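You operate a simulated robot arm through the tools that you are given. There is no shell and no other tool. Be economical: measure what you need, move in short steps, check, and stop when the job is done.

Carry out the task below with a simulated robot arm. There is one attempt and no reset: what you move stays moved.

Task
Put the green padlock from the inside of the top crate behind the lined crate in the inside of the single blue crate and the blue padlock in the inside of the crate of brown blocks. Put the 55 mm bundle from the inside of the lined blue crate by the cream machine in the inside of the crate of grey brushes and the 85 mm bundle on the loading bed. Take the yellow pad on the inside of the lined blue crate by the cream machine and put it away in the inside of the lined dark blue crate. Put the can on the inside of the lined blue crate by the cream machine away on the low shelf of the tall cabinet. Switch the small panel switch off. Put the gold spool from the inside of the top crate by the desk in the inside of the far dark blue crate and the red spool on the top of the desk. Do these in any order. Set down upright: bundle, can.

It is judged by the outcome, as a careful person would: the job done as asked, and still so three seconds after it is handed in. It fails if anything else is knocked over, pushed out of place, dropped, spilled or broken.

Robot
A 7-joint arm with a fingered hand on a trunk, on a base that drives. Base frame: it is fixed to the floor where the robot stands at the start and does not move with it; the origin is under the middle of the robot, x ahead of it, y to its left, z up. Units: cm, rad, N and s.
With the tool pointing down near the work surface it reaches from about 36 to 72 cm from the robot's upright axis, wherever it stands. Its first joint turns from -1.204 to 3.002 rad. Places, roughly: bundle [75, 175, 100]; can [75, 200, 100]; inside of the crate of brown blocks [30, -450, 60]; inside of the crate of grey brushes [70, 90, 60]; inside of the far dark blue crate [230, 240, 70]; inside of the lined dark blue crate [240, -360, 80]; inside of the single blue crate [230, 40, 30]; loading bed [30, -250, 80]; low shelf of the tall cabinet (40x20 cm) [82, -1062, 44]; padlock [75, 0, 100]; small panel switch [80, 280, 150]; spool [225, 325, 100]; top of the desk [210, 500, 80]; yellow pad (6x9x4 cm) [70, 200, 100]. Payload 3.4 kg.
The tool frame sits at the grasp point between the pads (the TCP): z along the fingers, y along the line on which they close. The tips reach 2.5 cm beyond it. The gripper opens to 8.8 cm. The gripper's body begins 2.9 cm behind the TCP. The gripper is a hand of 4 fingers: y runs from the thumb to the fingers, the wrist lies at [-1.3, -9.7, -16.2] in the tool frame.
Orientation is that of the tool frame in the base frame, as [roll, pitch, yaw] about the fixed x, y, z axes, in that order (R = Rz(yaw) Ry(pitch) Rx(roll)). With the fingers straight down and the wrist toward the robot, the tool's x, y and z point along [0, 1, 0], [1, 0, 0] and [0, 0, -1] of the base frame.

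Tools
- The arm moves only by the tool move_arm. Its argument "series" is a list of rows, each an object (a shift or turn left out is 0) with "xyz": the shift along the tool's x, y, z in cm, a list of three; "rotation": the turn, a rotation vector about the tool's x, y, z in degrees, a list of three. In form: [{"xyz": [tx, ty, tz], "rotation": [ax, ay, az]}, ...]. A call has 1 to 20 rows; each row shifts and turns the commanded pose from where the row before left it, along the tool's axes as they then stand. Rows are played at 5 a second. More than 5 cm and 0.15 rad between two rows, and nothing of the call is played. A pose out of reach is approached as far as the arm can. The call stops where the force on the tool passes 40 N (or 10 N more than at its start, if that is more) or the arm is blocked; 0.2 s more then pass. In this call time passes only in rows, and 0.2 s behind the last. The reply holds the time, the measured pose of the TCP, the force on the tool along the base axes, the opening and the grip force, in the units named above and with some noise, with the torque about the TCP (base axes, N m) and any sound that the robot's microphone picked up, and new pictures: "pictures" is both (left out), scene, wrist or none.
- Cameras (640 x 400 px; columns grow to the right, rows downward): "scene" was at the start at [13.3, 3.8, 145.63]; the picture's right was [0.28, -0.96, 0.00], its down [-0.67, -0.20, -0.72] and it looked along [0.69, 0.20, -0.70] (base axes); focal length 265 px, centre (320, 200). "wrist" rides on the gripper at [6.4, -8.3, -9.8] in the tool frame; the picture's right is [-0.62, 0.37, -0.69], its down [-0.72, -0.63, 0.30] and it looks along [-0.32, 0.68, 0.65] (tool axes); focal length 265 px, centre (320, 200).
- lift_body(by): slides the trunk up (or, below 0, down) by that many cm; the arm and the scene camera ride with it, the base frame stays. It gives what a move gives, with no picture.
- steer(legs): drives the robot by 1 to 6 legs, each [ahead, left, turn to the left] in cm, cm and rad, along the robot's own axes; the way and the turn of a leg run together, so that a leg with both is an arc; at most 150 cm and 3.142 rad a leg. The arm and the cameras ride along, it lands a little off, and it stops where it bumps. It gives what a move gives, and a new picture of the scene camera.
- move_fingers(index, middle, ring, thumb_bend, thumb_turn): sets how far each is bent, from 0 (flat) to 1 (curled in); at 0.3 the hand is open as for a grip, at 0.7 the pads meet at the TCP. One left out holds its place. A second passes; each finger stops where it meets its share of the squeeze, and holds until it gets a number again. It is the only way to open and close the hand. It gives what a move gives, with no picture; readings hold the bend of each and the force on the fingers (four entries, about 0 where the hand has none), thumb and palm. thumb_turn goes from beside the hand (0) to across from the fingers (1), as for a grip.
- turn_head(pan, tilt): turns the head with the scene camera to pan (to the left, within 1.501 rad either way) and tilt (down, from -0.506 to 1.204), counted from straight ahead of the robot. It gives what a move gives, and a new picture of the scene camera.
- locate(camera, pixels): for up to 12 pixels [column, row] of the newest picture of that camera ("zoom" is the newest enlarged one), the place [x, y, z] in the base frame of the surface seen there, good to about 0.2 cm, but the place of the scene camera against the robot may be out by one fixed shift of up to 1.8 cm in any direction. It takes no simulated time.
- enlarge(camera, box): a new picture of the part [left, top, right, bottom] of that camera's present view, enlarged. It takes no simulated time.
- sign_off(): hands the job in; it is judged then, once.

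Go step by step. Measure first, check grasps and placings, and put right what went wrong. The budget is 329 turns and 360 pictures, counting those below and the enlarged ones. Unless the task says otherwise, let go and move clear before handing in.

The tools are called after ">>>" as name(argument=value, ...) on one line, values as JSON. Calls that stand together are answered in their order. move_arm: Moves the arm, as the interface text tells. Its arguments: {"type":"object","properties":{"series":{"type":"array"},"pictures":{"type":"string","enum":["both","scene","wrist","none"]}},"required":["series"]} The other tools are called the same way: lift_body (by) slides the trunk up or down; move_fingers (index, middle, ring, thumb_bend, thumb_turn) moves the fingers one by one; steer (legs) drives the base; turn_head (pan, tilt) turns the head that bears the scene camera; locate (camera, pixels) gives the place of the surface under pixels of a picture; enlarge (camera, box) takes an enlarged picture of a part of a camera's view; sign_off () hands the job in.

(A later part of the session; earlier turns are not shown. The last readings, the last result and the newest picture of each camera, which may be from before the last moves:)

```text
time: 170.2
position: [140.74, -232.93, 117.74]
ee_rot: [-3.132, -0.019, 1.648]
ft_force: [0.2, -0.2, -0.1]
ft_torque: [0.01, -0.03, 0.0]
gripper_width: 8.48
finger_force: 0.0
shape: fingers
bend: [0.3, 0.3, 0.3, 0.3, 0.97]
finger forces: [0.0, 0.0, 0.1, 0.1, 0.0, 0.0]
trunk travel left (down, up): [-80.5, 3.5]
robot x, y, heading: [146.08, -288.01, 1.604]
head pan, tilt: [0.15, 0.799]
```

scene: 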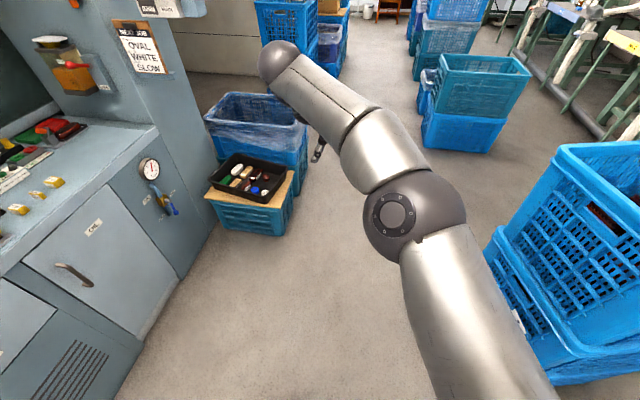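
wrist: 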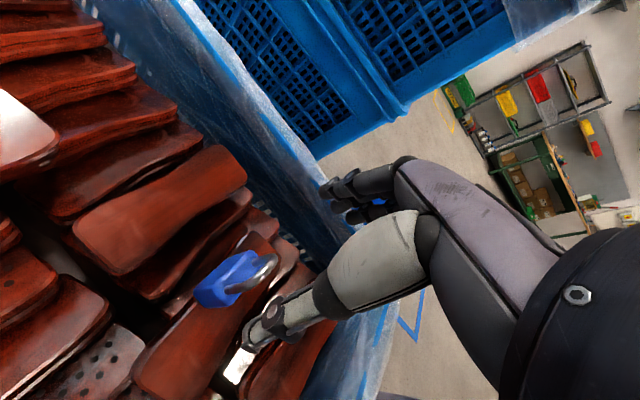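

The aisle is clear ahead. I'll correct the heading and continue north to about y=0, then look.

>>> steer(legs=[[0, -4, -0.034], [145, 0, 0], [145, 0, 0]])

>>> turn_head(pan=0.3, tilt=0.6)

```text
time: 184.3
position: [161.41, 49.39, 117.73]
ee_rot: [-3.132, -0.017, 1.545]
ft_force: [0.6, 0.4, 0.2]
ft_torque: [0.01, 0.0, -0.01]
gripper_width: 8.48
finger_force: 0.0
shape: fingers
bend: [0.3, 0.3, 0.3, 0.3, 0.97]
finger forces: [0.1, 0.0, 0.0, 0.0, 0.0, 0.0]
trunk travel left (down, up): [-80.5, 3.5]
robot x, y, heading: [160.84, -5.75, 1.499]
head pan, tilt: [0.15, 0.799]
```

scene: 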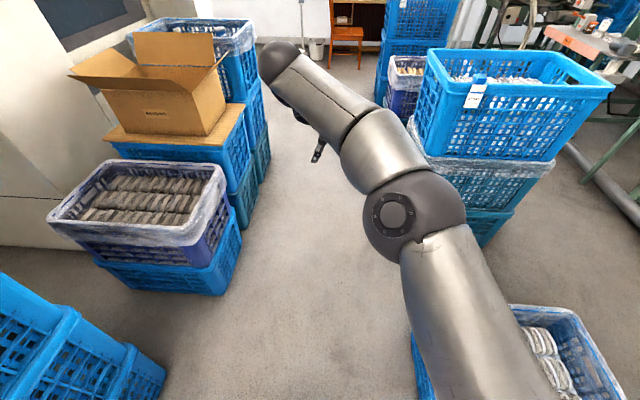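

```text
time: 185.0
position: [161.45, 49.55, 117.75]
ee_rot: [-3.131, -0.02, 1.543]
ft_force: [0.3, -0.4, -1.3]
ft_torque: [0.0, -0.02, -0.02]
gripper_width: 8.44
finger_force: 0.0
shape: fingers
bend: [0.3, 0.3, 0.3, 0.3, 0.97]
finger forces: [0.0, 0.0, 0.1, 0.0, 0.0, 0.1]
trunk travel left (down, up): [-80.5, 3.5]
robot x, y, heading: [160.9, -5.68, 1.494]
head pan, tilt: [0.3, 0.6]
```

scene: 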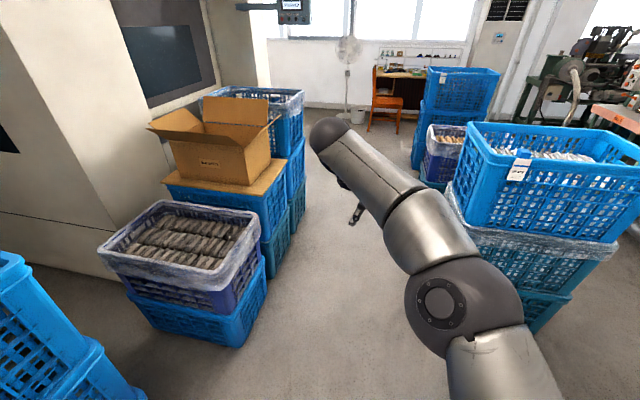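

The lined crate by the machine is at (290,105), behind the carton stack, with a taller 3-stack to the right. I'll measure the corridor.

>>> locate(camera="scene", pixels=[[300, 100], [270, 115], [305, 140], [265, 255], [285, 200], [465, 150], [450, 200], [540, 320], [305, 220], [425, 165], [370, 130], [350, 90]])

>>> enlarge(camera="scene", box=[160, 0, 480, 200])

```text
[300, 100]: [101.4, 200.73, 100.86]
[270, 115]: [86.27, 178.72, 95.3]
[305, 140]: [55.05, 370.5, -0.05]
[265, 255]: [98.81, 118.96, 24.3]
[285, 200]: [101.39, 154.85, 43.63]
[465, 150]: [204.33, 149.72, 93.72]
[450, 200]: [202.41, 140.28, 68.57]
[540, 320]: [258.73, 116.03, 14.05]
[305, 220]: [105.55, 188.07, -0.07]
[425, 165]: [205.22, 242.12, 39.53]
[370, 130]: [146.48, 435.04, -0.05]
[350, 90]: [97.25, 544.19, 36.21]
```

```text
2.00 times, centred on (320, 100) of scene
```

zoom: 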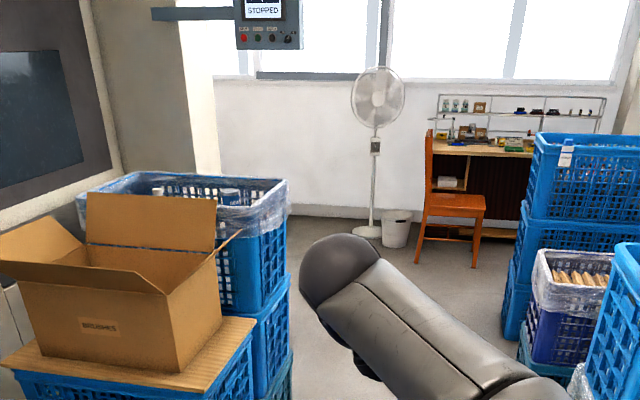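

The corridor runs x 103-203. I'll drive along x≈150 to y≈186 and then turn to face the lined crate.

>>> steer(legs=[[0, 9, 0.077], [95, 0, 0], [98, 0, 0], [0, 0, 1.57]])

>>> turn_head(pan=0.1, tilt=0.7)

```text
time: 199.2
position: [97.2, 181.97, 117.68]
ee_rot: [-3.132, -0.019, -3.095]
ft_force: [0.3, 0.4, -0.6]
ft_torque: [0.01, 0.0, 0.01]
gripper_width: 8.42
finger_force: 0.1
shape: fingers
bend: [0.3, 0.3, 0.3, 0.3, 0.97]
finger forces: [0.0, 0.0, 0.1, 0.1, 0.0, 0.0]
trunk travel left (down, up): [-80.5, 3.5]
robot x, y, heading: [152.68, 185.58, -3.146]
head pan, tilt: [0.3, 0.6]
```

scene: 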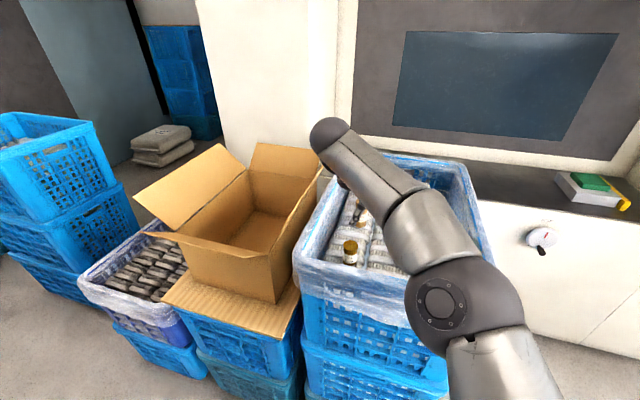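

```text
time: 199.9
position: [97.27, 181.86, 117.59]
ee_rot: [-3.133, -0.019, -3.094]
ft_force: [-0.2, 0.9, -1.0]
ft_torque: [-0.04, 0.01, 0.0]
gripper_width: 8.47
finger_force: 0.1
shape: fingers
bend: [0.3, 0.3, 0.3, 0.3, 0.97]
finger forces: [0.0, 0.1, 0.0, 0.0, 0.0, 0.0]
trunk travel left (down, up): [-80.5, 3.5]
robot x, y, heading: [152.17, 185.7, -3.143]
head pan, tilt: [0.099, 0.7]
```

scene: 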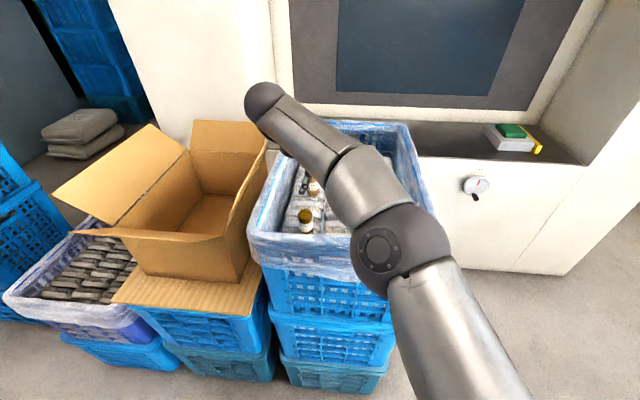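

The arm hides most of the crate's contents, so I'll use the wrist camera.

>>> move_arm(series=[{"xyz": [0, 0, -1]}], pictures="wrist")

>>> locate(camera="scene", pixels=[[305, 220], [313, 185], [290, 225], [255, 235], [285, 130], [405, 125], [260, 130], [230, 270], [300, 165]])

>>> enlarge(camera="scene", box=[240, 110, 440, 260])

```text
time: 200.3
position: [97.19, 181.84, 118.71]
ee_rot: [-3.134, -0.02, -3.094]
ft_force: [-0.1, 0.1, 0.0]
ft_torque: [0.0, 0.03, 0.02]
gripper_width: 8.45
finger_force: 0.1
shape: fingers
bend: [0.3, 0.3, 0.3, 0.3, 0.97]
finger forces: [0.1, 0.1, 0.1, 0.0, 0.0, 0.0]
trunk travel left (down, up): [-80.5, 3.5]
robot x, y, heading: [152.23, 185.39, -3.143]
head pan, tilt: [0.099, 0.7]
```

wrist: 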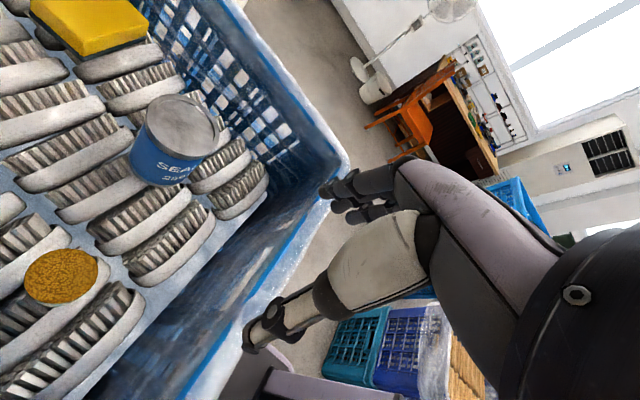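

```text
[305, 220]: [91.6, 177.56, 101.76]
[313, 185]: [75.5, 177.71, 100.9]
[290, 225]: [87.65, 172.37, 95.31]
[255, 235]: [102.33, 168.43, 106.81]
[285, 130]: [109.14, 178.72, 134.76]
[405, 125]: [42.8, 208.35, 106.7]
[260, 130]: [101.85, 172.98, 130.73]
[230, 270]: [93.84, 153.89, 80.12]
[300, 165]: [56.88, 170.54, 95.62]
```

```text
2.67 times, centred on (340, 185) of scene
```

zoom: 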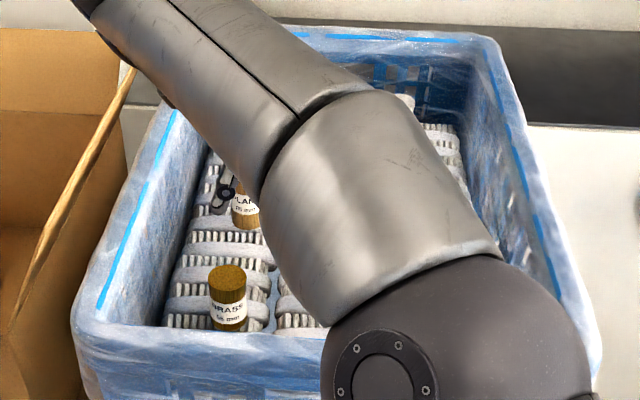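

Two bundles with labels show at zoom (228,310) and (245,205). I'll enlarge to read them.

>>> enlarge(camera="scene", box=[290, 165, 340, 240])

>>> turn_head(pan=0.1, tilt=1.0)

```text
5.33 times, centred on (315, 202) of scene
```

zoom: 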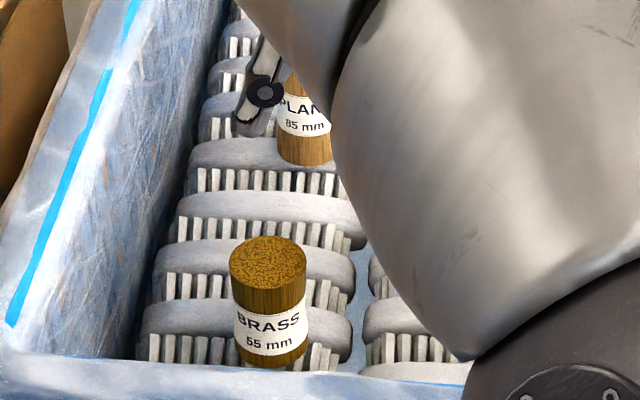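

```text
time: 201.1
position: [97.26, 181.88, 118.82]
ee_rot: [-3.132, -0.021, -3.095]
ft_force: [-0.5, -1.2, 0.9]
ft_torque: [0.02, 0.04, -0.01]
gripper_width: 8.46
finger_force: 0.0
shape: fingers
bend: [0.3, 0.3, 0.3, 0.3, 0.97]
finger forces: [0.0, 0.1, 0.0, 0.0, 0.1, 0.0]
trunk travel left (down, up): [-80.5, 3.5]
robot x, y, heading: [152.53, 185.65, -3.138]
head pan, tilt: [0.099, 1.0]
```

scene: 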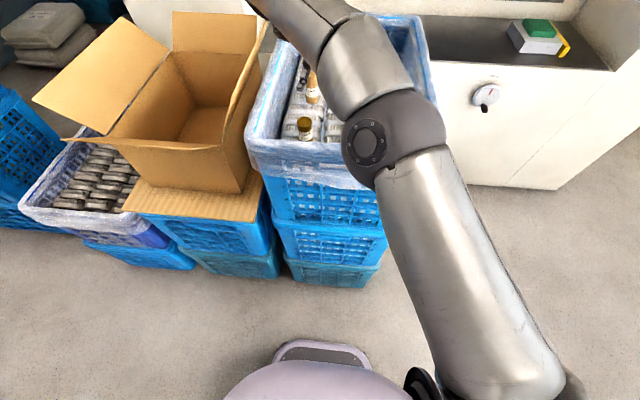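

The near bundle reads "BRASS 55 mm" and the far one "PLAN… 85 mm". I'll measure the tops and sides of these items in the wrist view.

>>> locate(camera="wrist", pixels=[[60, 277], [28, 275], [95, 268], [65, 252], [55, 300], [180, 125], [90, 20], [145, 375], [250, 190], [210, 340], [340, 165]])

>>> enlarge(camera="wrist", box=[0, 0, 320, 400])

```text
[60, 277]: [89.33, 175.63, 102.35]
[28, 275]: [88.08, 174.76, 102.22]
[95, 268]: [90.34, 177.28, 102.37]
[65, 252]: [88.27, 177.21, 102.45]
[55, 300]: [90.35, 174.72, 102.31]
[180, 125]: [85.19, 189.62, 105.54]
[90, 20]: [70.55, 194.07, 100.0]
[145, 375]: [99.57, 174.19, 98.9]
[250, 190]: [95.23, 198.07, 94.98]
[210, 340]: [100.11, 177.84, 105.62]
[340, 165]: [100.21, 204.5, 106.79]
```

```text
1.00 times, centred on (160, 200) of wrist (not enlarged: the box is as wide or as high as the picture)
```

zoom: 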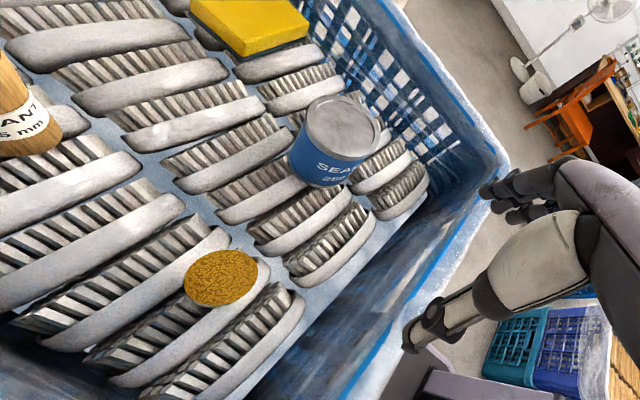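

The 55 mm bundle is centred at (89.3, 175.9) with its top at 102.4 and sits near the y≈170 wall. I'll use the default yaw with the wrist toward me; first I'll check the carton flap and the walls.

>>> locate(camera="scene", pixels=[[230, 135], [248, 80], [260, 40], [252, 140], [285, 110], [345, 150], [300, 130], [306, 125], [312, 92]])

>>> move_arm(series=[{"rotation": [0, 0, -7.9]}, {"rotation": [0, 0, -7.9]}, {"rotation": [0, 0, -7.9]}, {"rotation": [0, 0, -7.9]}, {"rotation": [0, 0, -7.9]}, {"rotation": [0, 0, -7.9]}, {"rotation": [0, 0, -7.9]}, {"rotation": [0, 0, -7.9]}, {"rotation": [0, 0, -7.9]}, {"rotation": [0, 0, -7.9]}, {"rotation": [0, 0, -7.9]}], pictures="both")

```text
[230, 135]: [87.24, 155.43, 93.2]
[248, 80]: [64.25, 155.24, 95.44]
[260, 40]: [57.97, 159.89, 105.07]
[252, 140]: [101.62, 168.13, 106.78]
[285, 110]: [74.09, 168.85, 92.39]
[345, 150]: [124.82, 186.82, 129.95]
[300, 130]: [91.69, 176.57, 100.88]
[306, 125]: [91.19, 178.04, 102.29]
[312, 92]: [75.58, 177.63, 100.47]
```

```text
time: 203.5
position: [97.18, 181.95, 118.58]
ee_rot: [3.125, -0.011, -1.576]
ft_force: [0.2, -0.3, 0.8]
ft_torque: [0.0, 0.0, 0.06]
gripper_width: 8.43
finger_force: 0.1
shape: fingers
bend: [0.3, 0.3, 0.3, 0.3, 0.97]
finger forces: [0.1, 0.1, 0.0, 0.1, 0.1, 0.0]
trunk travel left (down, up): [-80.5, 3.5]
robot x, y, heading: [152.26, 185.16, -3.141]
head pan, tilt: [0.099, 1.0]
```

scene: 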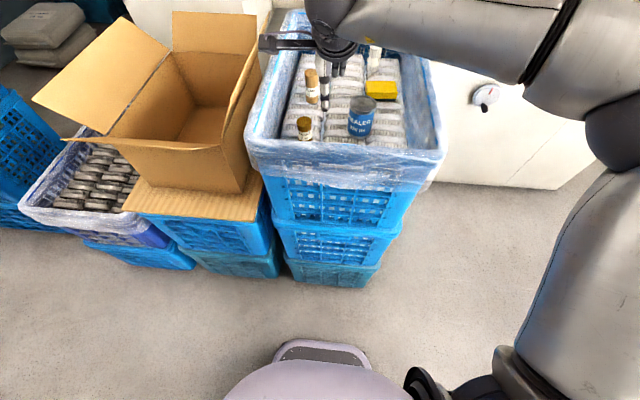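
wrist: 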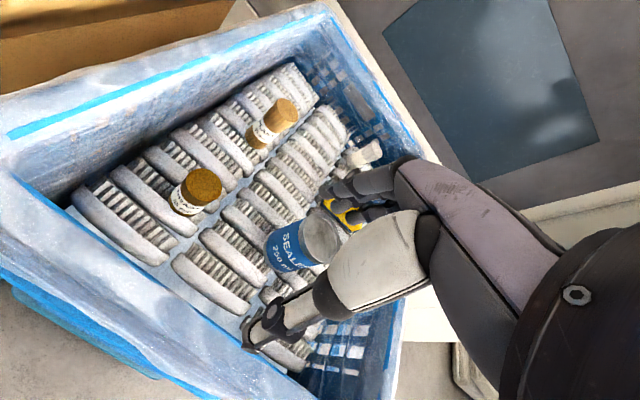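

Now everything in the crate is visible: two bundles, a SEALER can and a yellow pad. I'll measure each in both views.

>>> enlarge(camera="scene", box=[240, 20, 440, 170])

>>> locate(camera="wrist", pixels=[[200, 188], [183, 180], [219, 197], [212, 175], [190, 201], [283, 113], [320, 235], [20, 260], [140, 330], [60, 120], [315, 30], [345, 212]])

>>> locate(camera="scene", pixels=[[305, 120], [311, 73], [361, 103], [381, 90], [372, 55], [310, 100], [250, 140], [440, 150]])

```text
2.67 times, centred on (340, 95) of scene
```

zoom: 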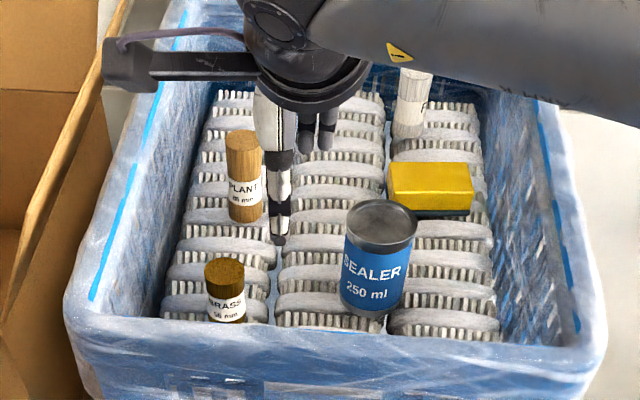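

```text
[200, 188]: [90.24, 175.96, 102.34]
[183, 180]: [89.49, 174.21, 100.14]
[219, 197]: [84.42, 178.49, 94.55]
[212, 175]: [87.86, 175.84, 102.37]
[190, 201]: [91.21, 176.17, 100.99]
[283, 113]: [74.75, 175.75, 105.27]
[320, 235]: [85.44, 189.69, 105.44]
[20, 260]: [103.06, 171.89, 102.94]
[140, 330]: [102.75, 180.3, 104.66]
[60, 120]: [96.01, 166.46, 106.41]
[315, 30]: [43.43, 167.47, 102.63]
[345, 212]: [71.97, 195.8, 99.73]
```

```text
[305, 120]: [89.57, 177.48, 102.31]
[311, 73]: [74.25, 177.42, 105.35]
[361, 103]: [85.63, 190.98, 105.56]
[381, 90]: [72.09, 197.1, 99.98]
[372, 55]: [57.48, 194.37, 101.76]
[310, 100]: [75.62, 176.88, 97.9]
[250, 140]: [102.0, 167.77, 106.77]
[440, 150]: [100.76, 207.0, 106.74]
```

Brass is 5.5 cm tall (top 102.35), centred at about (89.4, 176.0). Plant tops out at 105.3, which fits 85 mm. I'll move over the brass bundle and go partway down.

>>> move_arm(series=[{"xyz": [3, 3.9, 0]}, {"xyz": [3, 3.9, 0]}, {"xyz": [0, 0, 4]}, {"xyz": [0, 0, 4]}, {"xyz": [0, 0, 3]}], pictures="both")

```text
time: 204.7
position: [89.22, 176.03, 107.82]
ee_rot: [3.123, -0.011, -1.577]
ft_force: [-0.7, -1.0, 0.3]
ft_torque: [0.01, -0.01, -0.04]
gripper_width: 8.45
finger_force: 0.2
shape: fingers
bend: [0.3, 0.3, 0.3, 0.3, 0.97]
finger forces: [0.0, 0.0, 0.0, 0.0, 0.1, 0.1]
trunk travel left (down, up): [-80.5, 3.5]
robot x, y, heading: [152.49, 185.31, -3.136]
head pan, tilt: [0.099, 1.0]
```

scene: 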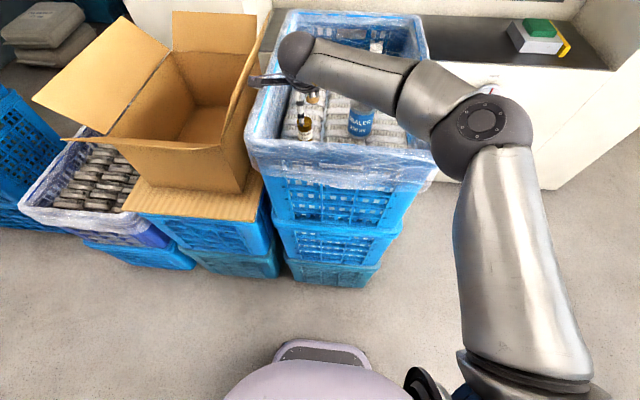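
wrist: 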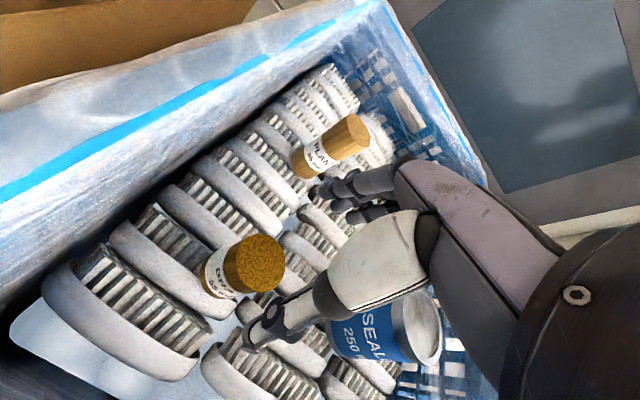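

I'll re-measure the brass top here before the final descent.

>>> locate(camera="wrist", pixels=[[255, 262], [240, 255], [270, 240], [225, 262], [283, 265], [345, 132]])

>>> enlarge(camera="wrist", box=[160, 180, 360, 360])

```text
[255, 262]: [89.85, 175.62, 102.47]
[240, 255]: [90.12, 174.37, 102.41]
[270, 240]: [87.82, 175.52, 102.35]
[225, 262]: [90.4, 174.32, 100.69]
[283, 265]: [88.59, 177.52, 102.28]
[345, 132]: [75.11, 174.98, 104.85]
```

```text
2.22 times, centred on (260, 270) of wrist
```

zoom: 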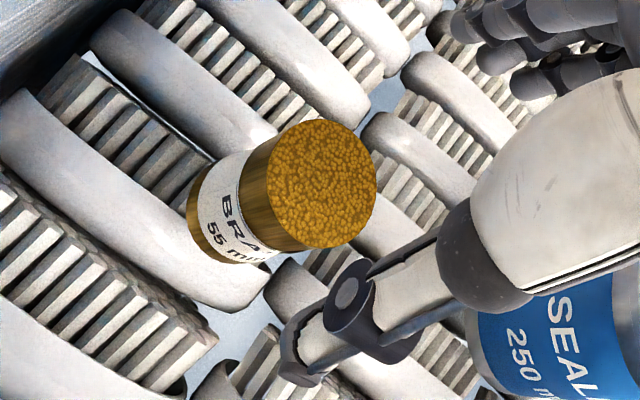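

The top is centred at about (89.6, 176.0), close to the TCP. I'll descend to z≈100.4.

>>> move_arm(series=[{"xyz": [0, -0.3, 2.5]}, {"xyz": [0, 0, 2.5]}, {"xyz": [0, 0, 2.4]}], pictures="wrist")

```text
time: 205.5
position: [89.42, 175.9, 100.63]
ee_rot: [3.126, -0.011, -1.577]
ft_force: [0.2, -0.1, -0.4]
ft_torque: [0.01, 0.0, 0.0]
gripper_width: 8.46
finger_force: 0.1
shape: fingers
bend: [0.3, 0.3, 0.3, 0.3, 0.97]
finger forces: [0.0, 0.0, 0.0, 0.1, 0.1, 0.0]
trunk travel left (down, up): [-80.5, 3.5]
robot x, y, heading: [152.36, 185.43, -3.138]
head pan, tilt: [0.099, 1.0]
```

wrist: 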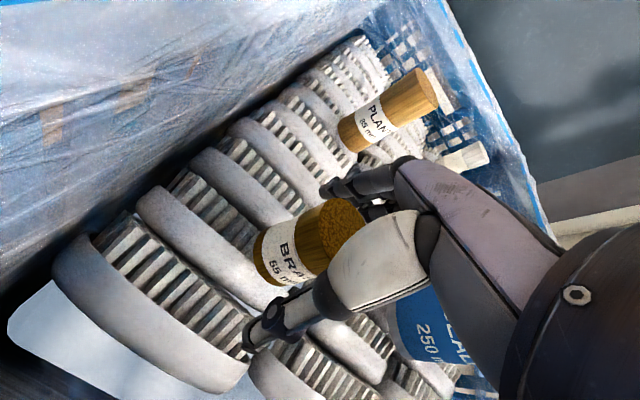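

The bundle stands between thumb and fingers at (315,245). I'll close gently and lift.

>>> move_fingers(index=0.7, middle=0.7, ring=0.7, thumb_bend=0.7)

>>> move_arm(series=[{"xyz": [0, 0, -1]}, {"xyz": [0, 0, -2]}], pictures="wrist")

```text
time: 206.5
position: [89.43, 175.94, 100.67]
ee_rot: [3.125, -0.011, -1.577]
ft_force: [-1.4, 0.4, 0.5]
ft_torque: [0.11, 0.06, 0.01]
gripper_width: 2.96
finger_force: 13.0
shape: fingers
bend: [0.57, 0.62, 0.7, 0.56, 0.96]
finger forces: [7.0, 5.8, 0.0, 0.0, 12.7, 0.0]
trunk travel left (down, up): [-80.5, 3.5]
robot x, y, heading: [152.2, 185.31, -3.143]
head pan, tilt: [0.099, 1.0]
```

```text
time: 207.1
position: [89.36, 175.8, 103.51]
ee_rot: [3.124, -0.009, -1.58]
ft_force: [0.3, 1.1, -4.1]
ft_torque: [0.04, 0.02, -0.01]
gripper_width: 2.99
finger_force: 12.0
shape: fingers
bend: [0.57, 0.63, 0.7, 0.56, 0.96]
finger forces: [7.0, 5.3, 0.0, 0.0, 12.5, 0.1]
trunk travel left (down, up): [-80.5, 3.5]
robot x, y, heading: [152.46, 185.38, -3.146]
head pan, tilt: [0.099, 1.0]
```

wrist: 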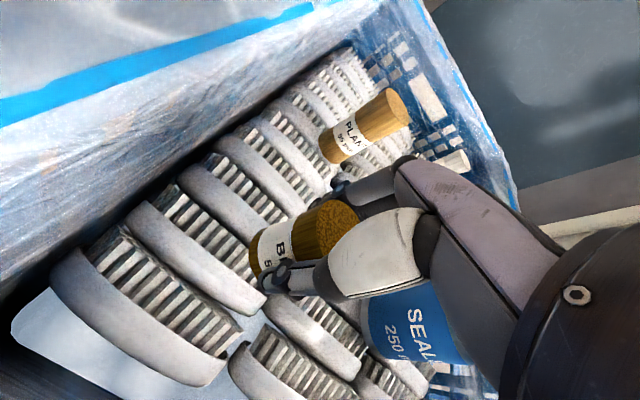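

The bundle is held upright (12 N) and came up cleanly. I'll lift out, back away from the carton, and drive over to the grey-brush crate.

>>> move_arm(series=[{"xyz": [0, 0, -4]}, {"xyz": [0, 0, -4]}, {"xyz": [0, 0, -4]}], pictures="none")

>>> steer(legs=[[-28, 0, 0], [0, 95, 0]])

```text
time: 207.9
position: [89.68, 175.86, 115.4]
ee_rot: [3.125, -0.01, -1.578]
ft_force: [-0.2, 0.0, -3.6]
ft_torque: [0.0, 0.03, -0.01]
gripper_width: 2.97
finger_force: 12.6
shape: fingers
bend: [0.58, 0.63, 0.7, 0.56, 0.96]
finger forces: [7.0, 5.3, 0.0, 0.0, 12.3, 0.1]
trunk travel left (down, up): [-80.5, 3.5]
robot x, y, heading: [152.45, 185.37, -3.14]
head pan, tilt: [0.099, 1.0]
```

```text
time: 211.0
position: [117.4, 165.56, 115.17]
ee_rot: [3.128, -0.008, -1.56]
ft_force: [0.0, -0.4, -4.4]
ft_torque: [0.0, 0.04, 0.01]
gripper_width: 2.96
finger_force: 12.3
shape: fingers
bend: [0.58, 0.63, 0.7, 0.56, 0.95]
finger forces: [7.1, 5.5, 0.0, 0.0, 12.3, 0.1]
trunk travel left (down, up): [-80.5, 3.5]
robot x, y, heading: [180.28, 176.57, -3.128]
head pan, tilt: [0.099, 1.0]
stopped in leg 2: the robot was blocked; the commanded pose is now the measured one
```

scene: 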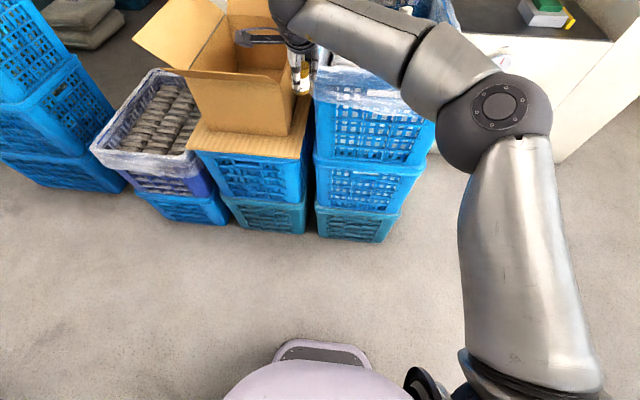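

The base touched the 3-stack behind me at x≈203. I'll move away from it first and check whether it shifted.

>>> steer(legs=[[0, -5, -0.015], [25, 0, 0]])

>>> turn_head(pan=1.5, tilt=0.6)

```text
time: 213.3
position: [92.17, 171.58, 115.3]
ee_rot: [3.125, -0.01, -1.574]
ft_force: [-1.0, -0.9, -3.4]
ft_torque: [0.01, 0.01, -0.01]
gripper_width: 2.95
finger_force: 12.6
shape: fingers
bend: [0.58, 0.63, 0.7, 0.56, 0.95]
finger forces: [7.0, 5.4, 0.0, 0.0, 12.3, 0.0]
trunk travel left (down, up): [-80.5, 3.5]
robot x, y, heading: [155.03, 181.24, -3.136]
head pan, tilt: [0.099, 1.0]
```

scene: 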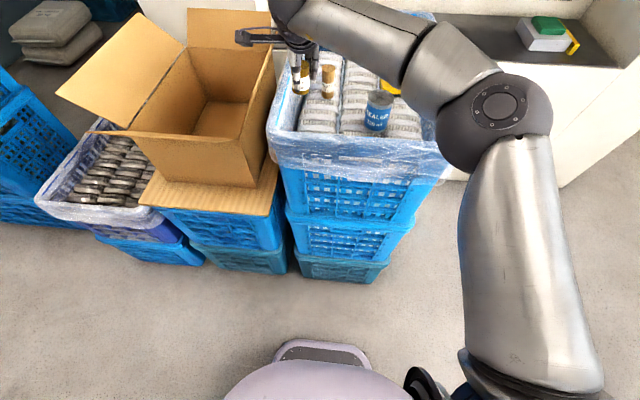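

```text
time: 214.9
position: [92.28, 171.71, 115.35]
ee_rot: [3.126, -0.011, -1.573]
ft_force: [1.2, 0.4, -4.4]
ft_torque: [0.01, 0.01, 0.0]
gripper_width: 2.96
finger_force: 12.6
shape: fingers
bend: [0.58, 0.63, 0.7, 0.56, 0.95]
finger forces: [7.0, 5.3, 0.0, 0.0, 12.2, 0.0]
trunk travel left (down, up): [-80.5, 3.5]
robot x, y, heading: [154.83, 181.04, -3.143]
head pan, tilt: [1.499, 0.6]
```

scene: 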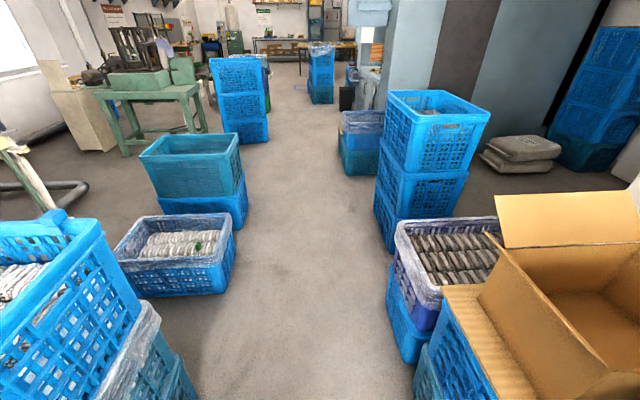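

The stack looks undisturbed, and green is still visible in the single crate at (203,247). I'll measure the stack corner, the carton and the brush crate.

>>> locate(camera="scene", pixels=[[98, 225], [160, 330], [395, 220], [440, 290], [497, 225], [460, 250], [500, 215], [630, 195], [480, 290], [620, 385], [495, 310], [395, 270]])

```text
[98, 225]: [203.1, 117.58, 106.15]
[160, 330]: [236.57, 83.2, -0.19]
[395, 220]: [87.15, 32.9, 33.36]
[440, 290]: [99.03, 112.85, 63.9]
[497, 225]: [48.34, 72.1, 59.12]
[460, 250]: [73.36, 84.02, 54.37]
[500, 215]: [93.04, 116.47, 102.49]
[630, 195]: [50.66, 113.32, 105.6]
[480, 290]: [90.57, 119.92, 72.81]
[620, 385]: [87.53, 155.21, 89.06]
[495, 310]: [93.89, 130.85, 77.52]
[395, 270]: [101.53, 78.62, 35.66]
```

The brush crate is x 44-102, y 72-113 with contents at z≈55-57, and the carton reaches x≈94. I'll slide along at x≈165 and then come in to put the TCP near (84, 88).

>>> steer(legs=[[-10, 0, 0], [0, 83, 0]])

>>> turn_head(pan=0.2, tilt=0.9)

```text
time: 220.1
position: [102.83, 87.3, 115.28]
ee_rot: [3.127, -0.01, -1.566]
ft_force: [0.3, -0.2, -2.8]
ft_torque: [0.03, 0.0, 0.01]
gripper_width: 2.96
finger_force: 12.8
shape: fingers
bend: [0.58, 0.63, 0.7, 0.56, 0.95]
finger forces: [7.1, 5.4, 0.0, 0.0, 12.3, 0.1]
trunk travel left (down, up): [-80.5, 3.5]
robot x, y, heading: [165.17, 97.82, -3.128]
head pan, tilt: [1.499, 0.6]
```

scene: 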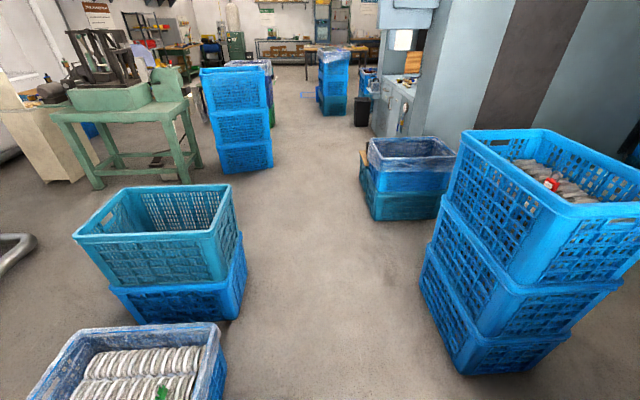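

```text
time: 221.6
position: [102.8, 87.34, 115.37]
ee_rot: [3.126, -0.009, -1.567]
ft_force: [-0.2, -0.1, -2.5]
ft_torque: [0.0, 0.0, -0.02]
gripper_width: 2.98
finger_force: 12.7
shape: fingers
bend: [0.58, 0.63, 0.7, 0.56, 0.95]
finger forces: [7.1, 5.5, 0.0, 0.0, 12.3, 0.0]
trunk travel left (down, up): [-80.5, 3.5]
robot x, y, heading: [165.83, 97.67, -3.135]
head pan, tilt: [0.201, 0.901]
```

scene: 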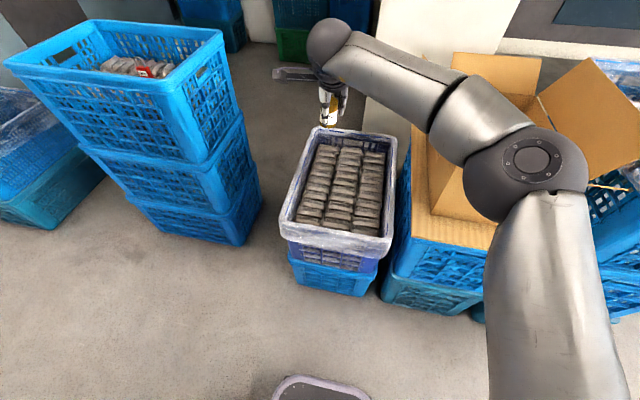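

I'll measure the brush surface where I want to stand the bundle, and the elbow's position relative to the carton.

>>> locate(camera="scene", pixels=[[345, 178], [345, 185], [345, 192], [343, 200], [340, 208], [338, 215], [530, 150], [450, 100], [410, 235], [390, 240], [540, 100], [330, 120]])

>>> enlarge(camera="scene", box=[270, 120, 410, 260])

```text
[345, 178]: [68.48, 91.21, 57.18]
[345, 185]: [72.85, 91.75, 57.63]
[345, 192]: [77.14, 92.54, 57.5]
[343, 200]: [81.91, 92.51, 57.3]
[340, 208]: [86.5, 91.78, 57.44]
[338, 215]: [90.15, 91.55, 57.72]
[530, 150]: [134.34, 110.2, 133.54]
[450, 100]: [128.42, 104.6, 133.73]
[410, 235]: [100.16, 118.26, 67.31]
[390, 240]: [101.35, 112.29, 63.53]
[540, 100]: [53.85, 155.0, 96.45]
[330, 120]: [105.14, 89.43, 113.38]
```

```text
2.86 times, centred on (340, 190) of scene
```

zoom: 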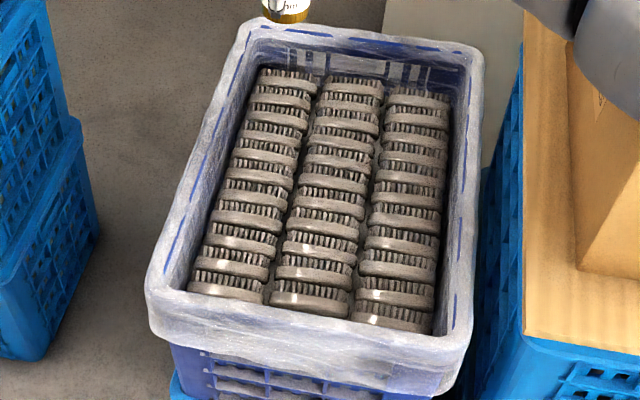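

Brush tops are at z≈57.5, and the elbow at x≈130 clears the carton. I'll move in and lower the trunk 40 cm.

>>> steer(legs=[[19, -2.2, -0.01]])

>>> lift_body(by=-40)

>>> move_arm(series=[{"xyz": [0, 0, 3]}], pictures="both")

```text
time: 223.1
position: [83.83, 90.49, 115.4]
ee_rot: [3.127, -0.01, -1.582]
ft_force: [-0.7, 0.0, -4.0]
ft_torque: [0.01, 0.0, -0.01]
gripper_width: 2.97
finger_force: 12.2
shape: fingers
bend: [0.58, 0.63, 0.7, 0.56, 0.95]
finger forces: [7.1, 5.5, 0.0, 0.0, 12.3, 0.0]
trunk travel left (down, up): [-80.5, 3.5]
robot x, y, heading: [146.83, 99.51, 3.134]
head pan, tilt: [0.201, 0.901]
```

scene: 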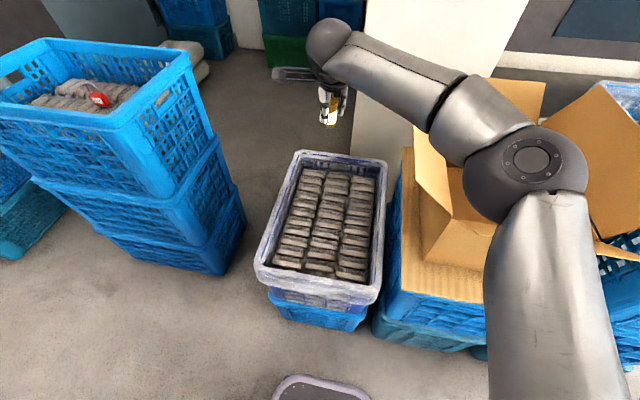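

```text
time: 226.9
position: [83.86, 90.39, 75.39]
ee_rot: [3.125, -0.011, -1.584]
ft_force: [-0.2, 0.7, -4.4]
ft_torque: [0.01, 0.02, -0.02]
gripper_width: 2.95
finger_force: 12.3
shape: fingers
bend: [0.58, 0.63, 0.7, 0.56, 0.95]
finger forces: [7.1, 5.5, 0.0, 0.1, 12.3, 0.1]
trunk travel left (down, up): [-40.5, 43.5]
robot x, y, heading: [146.42, 99.47, 3.137]
head pan, tilt: [0.201, 0.901]
```

```text
time: 227.3
position: [83.82, 90.23, 72.48]
ee_rot: [3.126, -0.012, -1.582]
ft_force: [-0.3, 0.1, -3.7]
ft_torque: [-0.01, 0.03, -0.02]
gripper_width: 2.96
finger_force: 12.2
shape: fingers
bend: [0.58, 0.63, 0.7, 0.56, 0.95]
finger forces: [7.1, 5.4, 0.1, 0.1, 12.2, 0.0]
trunk travel left (down, up): [-40.5, 43.5]
robot x, y, heading: [146.84, 99.6, 3.136]
head pan, tilt: [0.201, 0.901]
```

scene: 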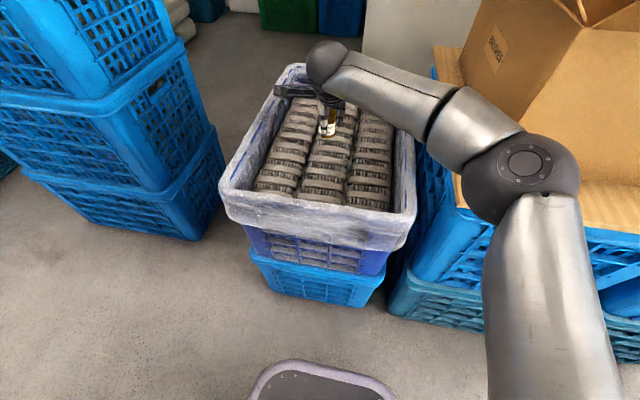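
wrist: 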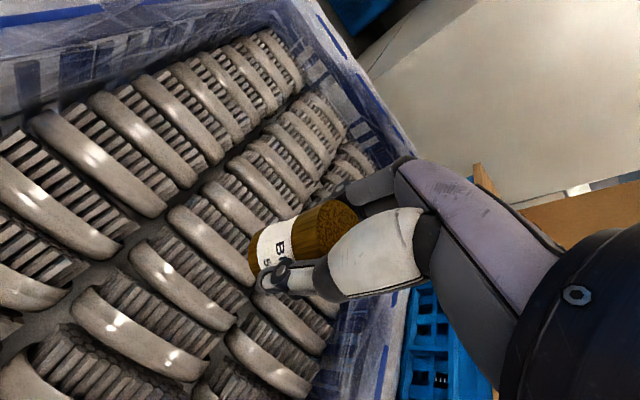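

I'll check that the middle column is under the bundle.

>>> locate(camera="wrist", pixels=[[200, 235], [170, 215], [250, 270], [235, 255], [160, 275], [200, 315], [265, 340], [285, 310], [240, 205]])

```text
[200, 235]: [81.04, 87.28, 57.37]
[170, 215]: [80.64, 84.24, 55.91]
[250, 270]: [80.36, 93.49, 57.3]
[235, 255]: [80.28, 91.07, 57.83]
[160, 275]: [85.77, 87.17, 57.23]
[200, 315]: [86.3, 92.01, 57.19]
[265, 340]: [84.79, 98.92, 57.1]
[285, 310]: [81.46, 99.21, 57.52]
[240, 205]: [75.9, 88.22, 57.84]
```

Now the surface profile along x at y≈90, to choose the flattest spot.

>>> locate(camera="wrist", pixels=[[180, 290], [190, 280], [198, 272], [206, 264], [214, 256], [220, 248], [226, 240], [232, 232], [240, 222], [170, 300], [160, 310], [150, 320]])

>>> enlarge(camera="wrist", box=[120, 180, 280, 340])

```text
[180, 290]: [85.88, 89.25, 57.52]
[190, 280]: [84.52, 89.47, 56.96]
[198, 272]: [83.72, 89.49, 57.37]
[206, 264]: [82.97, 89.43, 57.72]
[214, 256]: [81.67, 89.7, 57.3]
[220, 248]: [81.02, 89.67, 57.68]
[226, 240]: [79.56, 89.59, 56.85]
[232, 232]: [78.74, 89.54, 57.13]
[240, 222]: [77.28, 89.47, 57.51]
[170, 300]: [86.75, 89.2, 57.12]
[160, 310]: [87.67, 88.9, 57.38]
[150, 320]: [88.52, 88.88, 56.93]
```

```text
2.50 times, centred on (200, 260) of wrist
```

zoom: 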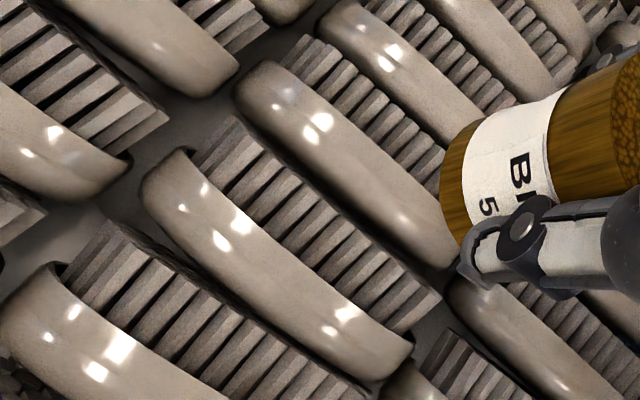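

The surface there is nearly flat, spanning z 57.0-57.7 at x 83-86. I'll lower to just above it.

>>> move_arm(series=[{"xyz": [0, -0.3, 4]}, {"xyz": [0, 0, 4]}, {"xyz": [0, 0, 1.8]}], pictures="wrist")

```text
time: 228.1
position: [84.06, 90.55, 62.55]
ee_rot: [3.124, -0.01, -1.582]
ft_force: [0.1, -0.1, -2.9]
ft_torque: [0.0, 0.02, -0.01]
gripper_width: 2.96
finger_force: 12.4
shape: fingers
bend: [0.58, 0.63, 0.7, 0.56, 0.95]
finger forces: [7.2, 5.6, 0.0, 0.0, 12.3, 0.0]
trunk travel left (down, up): [-40.5, 43.5]
robot x, y, heading: [146.36, 99.5, 3.139]
head pan, tilt: [0.201, 0.901]
```

wrist: 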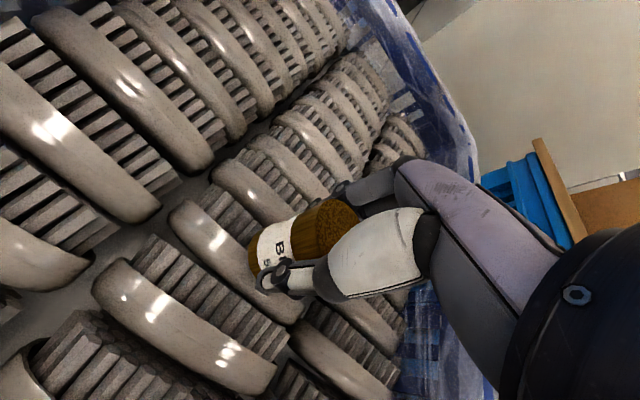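

I'll nudge to the column centre and lower in small steps until contact.

>>> move_arm(series=[{"xyz": [0.6, 0, 0.5]}, {"xyz": [0, 0, 0.4]}], pictures="none")

>>> move_arm(series=[{"xyz": [0, 0, 0.4]}], pictures="none")

```text
time: 228.7
position: [84.02, 89.91, 62.2]
ee_rot: [3.114, -0.013, -1.586]
ft_force: [-2.9, 4.5, 21.5]
ft_torque: [0.07, 0.14, -0.03]
gripper_width: 2.93
finger_force: 15.3
shape: fingers
bend: [0.58, 0.63, 0.7, 0.57, 0.96]
finger forces: [8.6, 9.4, 0.0, 0.1, 13.5, 0.0]
trunk travel left (down, up): [-40.5, 43.5]
robot x, y, heading: [146.66, 99.62, 3.133]
head pan, tilt: [0.201, 0.901]
```

```text
time: 229.1
position: [83.96, 89.86, 61.51]
ee_rot: [3.122, -0.012, -1.585]
ft_force: [-4.1, 4.7, 19.9]
ft_torque: [0.06, 0.21, 0.02]
gripper_width: 2.91
finger_force: 15.9
shape: fingers
bend: [0.58, 0.62, 0.7, 0.58, 0.96]
finger forces: [8.6, 9.8, 0.0, 0.0, 12.5, 0.1]
trunk travel left (down, up): [-40.5, 43.5]
robot x, y, heading: [146.72, 99.43, 3.139]
head pan, tilt: [0.201, 0.901]
```

It is seated at about 20 N. I'll open slightly first, then fully, so the bundle stays standing.

>>> move_arm(series=[{"xyz": [0, 0, -0.3]}], pictures="none")

>>> move_fingers(index=0.5, middle=0.52, ring=0.5, thumb_bend=0.5)

>>> move_fingers(index=0.3, middle=0.3, ring=0.3, thumb_bend=0.3)

>>> move_arm(series=[{"xyz": [0, 0, -0.5]}], pictures="wrist")

```text
time: 229.5
position: [83.99, 89.84, 61.47]
ee_rot: [3.124, -0.011, -1.582]
ft_force: [-3.9, 3.3, 11.1]
ft_torque: [0.07, 0.25, -0.07]
gripper_width: 2.88
finger_force: 14.8
shape: fingers
bend: [0.58, 0.62, 0.7, 0.58, 0.96]
finger forces: [8.6, 9.0, 0.1, 0.0, 12.5, 0.0]
trunk travel left (down, up): [-40.5, 43.5]
robot x, y, heading: [146.56, 99.69, 3.134]
head pan, tilt: [0.201, 0.901]
```

```text
time: 230.5
position: [84.04, 89.73, 61.65]
ee_rot: [3.126, -0.011, -1.583]
ft_force: [1.4, -0.4, -1.1]
ft_torque: [0.01, 0.04, -0.01]
gripper_width: 4.14
finger_force: 0.5
shape: fingers
bend: [0.5, 0.52, 0.5, 0.5, 0.97]
finger forces: [0.0, 0.1, 0.0, 0.1, 0.9, 0.1]
trunk travel left (down, up): [-40.5, 43.5]
robot x, y, heading: [146.7, 99.44, 3.138]
head pan, tilt: [0.201, 0.901]
```

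```text
time: 231.5
position: [83.89, 89.77, 61.56]
ee_rot: [3.125, -0.012, -1.583]
ft_force: [-0.3, -0.3, -0.3]
ft_torque: [0.0, -0.03, 0.0]
gripper_width: 8.42
finger_force: 0.0
shape: fingers
bend: [0.3, 0.3, 0.3, 0.3, 0.97]
finger forces: [0.0, 0.1, 0.0, 0.0, 0.0, 0.0]
trunk travel left (down, up): [-40.5, 43.5]
robot x, y, heading: [146.5, 99.98, 3.141]
head pan, tilt: [0.201, 0.901]
```

```text
time: 231.9
position: [84.02, 89.92, 62.1]
ee_rot: [3.124, -0.012, -1.583]
ft_force: [0.5, -0.1, -0.1]
ft_torque: [-0.02, -0.03, 0.01]
gripper_width: 8.45
finger_force: 0.0
shape: fingers
bend: [0.3, 0.3, 0.3, 0.3, 0.97]
finger forces: [0.1, 0.0, 0.1, 0.0, 0.1, 0.0]
trunk travel left (down, up): [-40.5, 43.5]
robot x, y, heading: [146.65, 99.44, 3.136]
head pan, tilt: [0.201, 0.901]
```

wrist: 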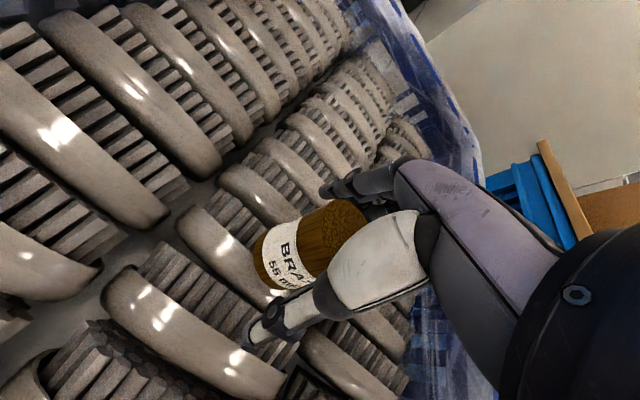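

The bundle stands by itself with the fingers open. I'll rise straight up and check.

>>> move_arm(series=[{"xyz": [0, 0, -2]}, {"xyz": [0, 0, -3]}, {"xyz": [0, 0, -4]}, {"xyz": [0, 0, -4]}], pictures="wrist")

>>> lift_body(by=40)

```text
time: 232.9
position: [84.55, 89.99, 75.17]
ee_rot: [3.129, -0.012, -1.583]
ft_force: [0.0, -0.3, 0.4]
ft_torque: [0.0, 0.0, -0.03]
gripper_width: 8.45
finger_force: 0.1
shape: fingers
bend: [0.3, 0.3, 0.3, 0.3, 0.97]
finger forces: [0.0, 0.0, 0.1, 0.0, 0.0, 0.1]
trunk travel left (down, up): [-40.5, 43.5]
robot x, y, heading: [146.75, 99.74, 3.138]
head pan, tilt: [0.201, 0.901]
```

wrist: 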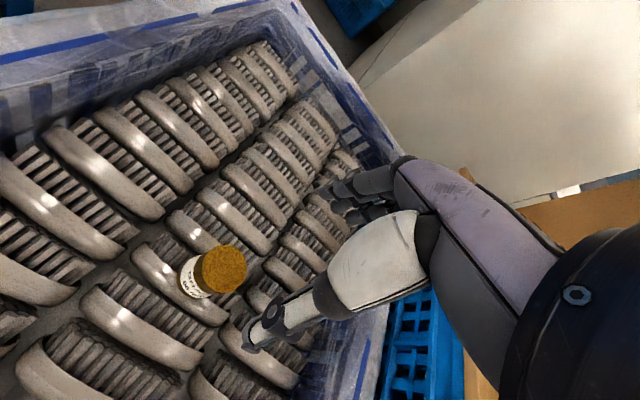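

```text
time: 236.8
position: [84.48, 90.05, 115.19]
ee_rot: [3.124, -0.009, -1.584]
ft_force: [-0.5, -0.5, 0.3]
ft_torque: [-0.02, 0.05, -0.02]
gripper_width: 8.42
finger_force: 0.0
shape: fingers
bend: [0.3, 0.3, 0.3, 0.3, 0.97]
finger forces: [0.1, 0.0, 0.0, 0.1, 0.0, 0.0]
trunk travel left (down, up): [-80.5, 3.5]
robot x, y, heading: [146.61, 100.02, 3.14]
head pan, tilt: [0.201, 0.901]
```

The brass bundle stands at (215,270). Next are the spools, so I'll drive north along x≈152 to y≈290 and turn to face +x.

>>> steer(legs=[[-7, 0, 0], [0, -95, 0], [0, -90, 0], [0, 0, -1.57], [0, 0, -1.57]])

>>> turn_head(pan=0.0, tilt=0.6)

```text
time: 254.2
position: [218.24, 293.8, 115.16]
ee_rot: [3.124, -0.01, 1.594]
ft_force: [-0.1, 0.8, 0.2]
ft_torque: [0.0, 0.02, 0.02]
gripper_width: 8.44
finger_force: 0.1
shape: fingers
bend: [0.3, 0.3, 0.3, 0.3, 0.97]
finger forces: [0.0, 0.0, 0.0, 0.0, 0.1, 0.0]
trunk travel left (down, up): [-80.5, 3.5]
robot x, y, heading: [156.19, 281.85, 0.034]
head pan, tilt: [0.201, 0.901]
```

scene: 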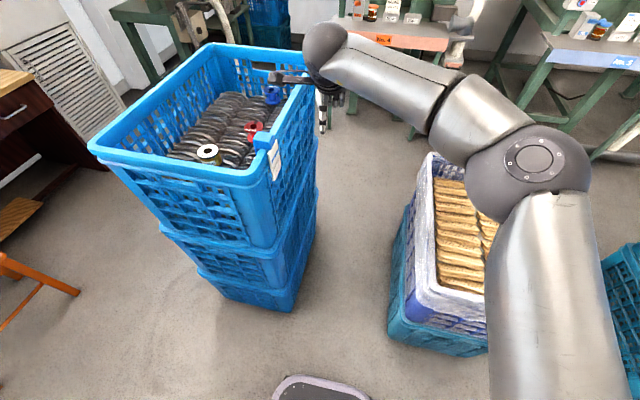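

```text
time: 254.9
position: [218.28, 293.77, 115.19]
ee_rot: [3.125, -0.011, 1.591]
ft_force: [-0.1, 0.6, 0.1]
ft_torque: [0.01, 0.01, 0.02]
gripper_width: 8.45
finger_force: 0.1
shape: fingers
bend: [0.3, 0.3, 0.3, 0.3, 0.97]
finger forces: [0.1, 0.1, 0.0, 0.0, 0.1, 0.1]
trunk travel left (down, up): [-80.5, 3.5]
robot x, y, heading: [156.47, 281.82, 0.034]
head pan, tilt: [0.0, 0.6]
```

scene: 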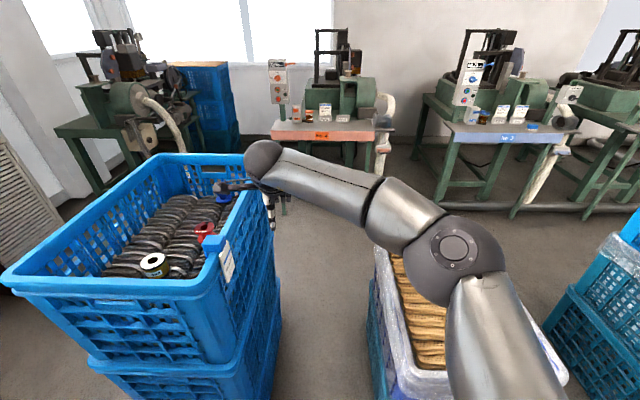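

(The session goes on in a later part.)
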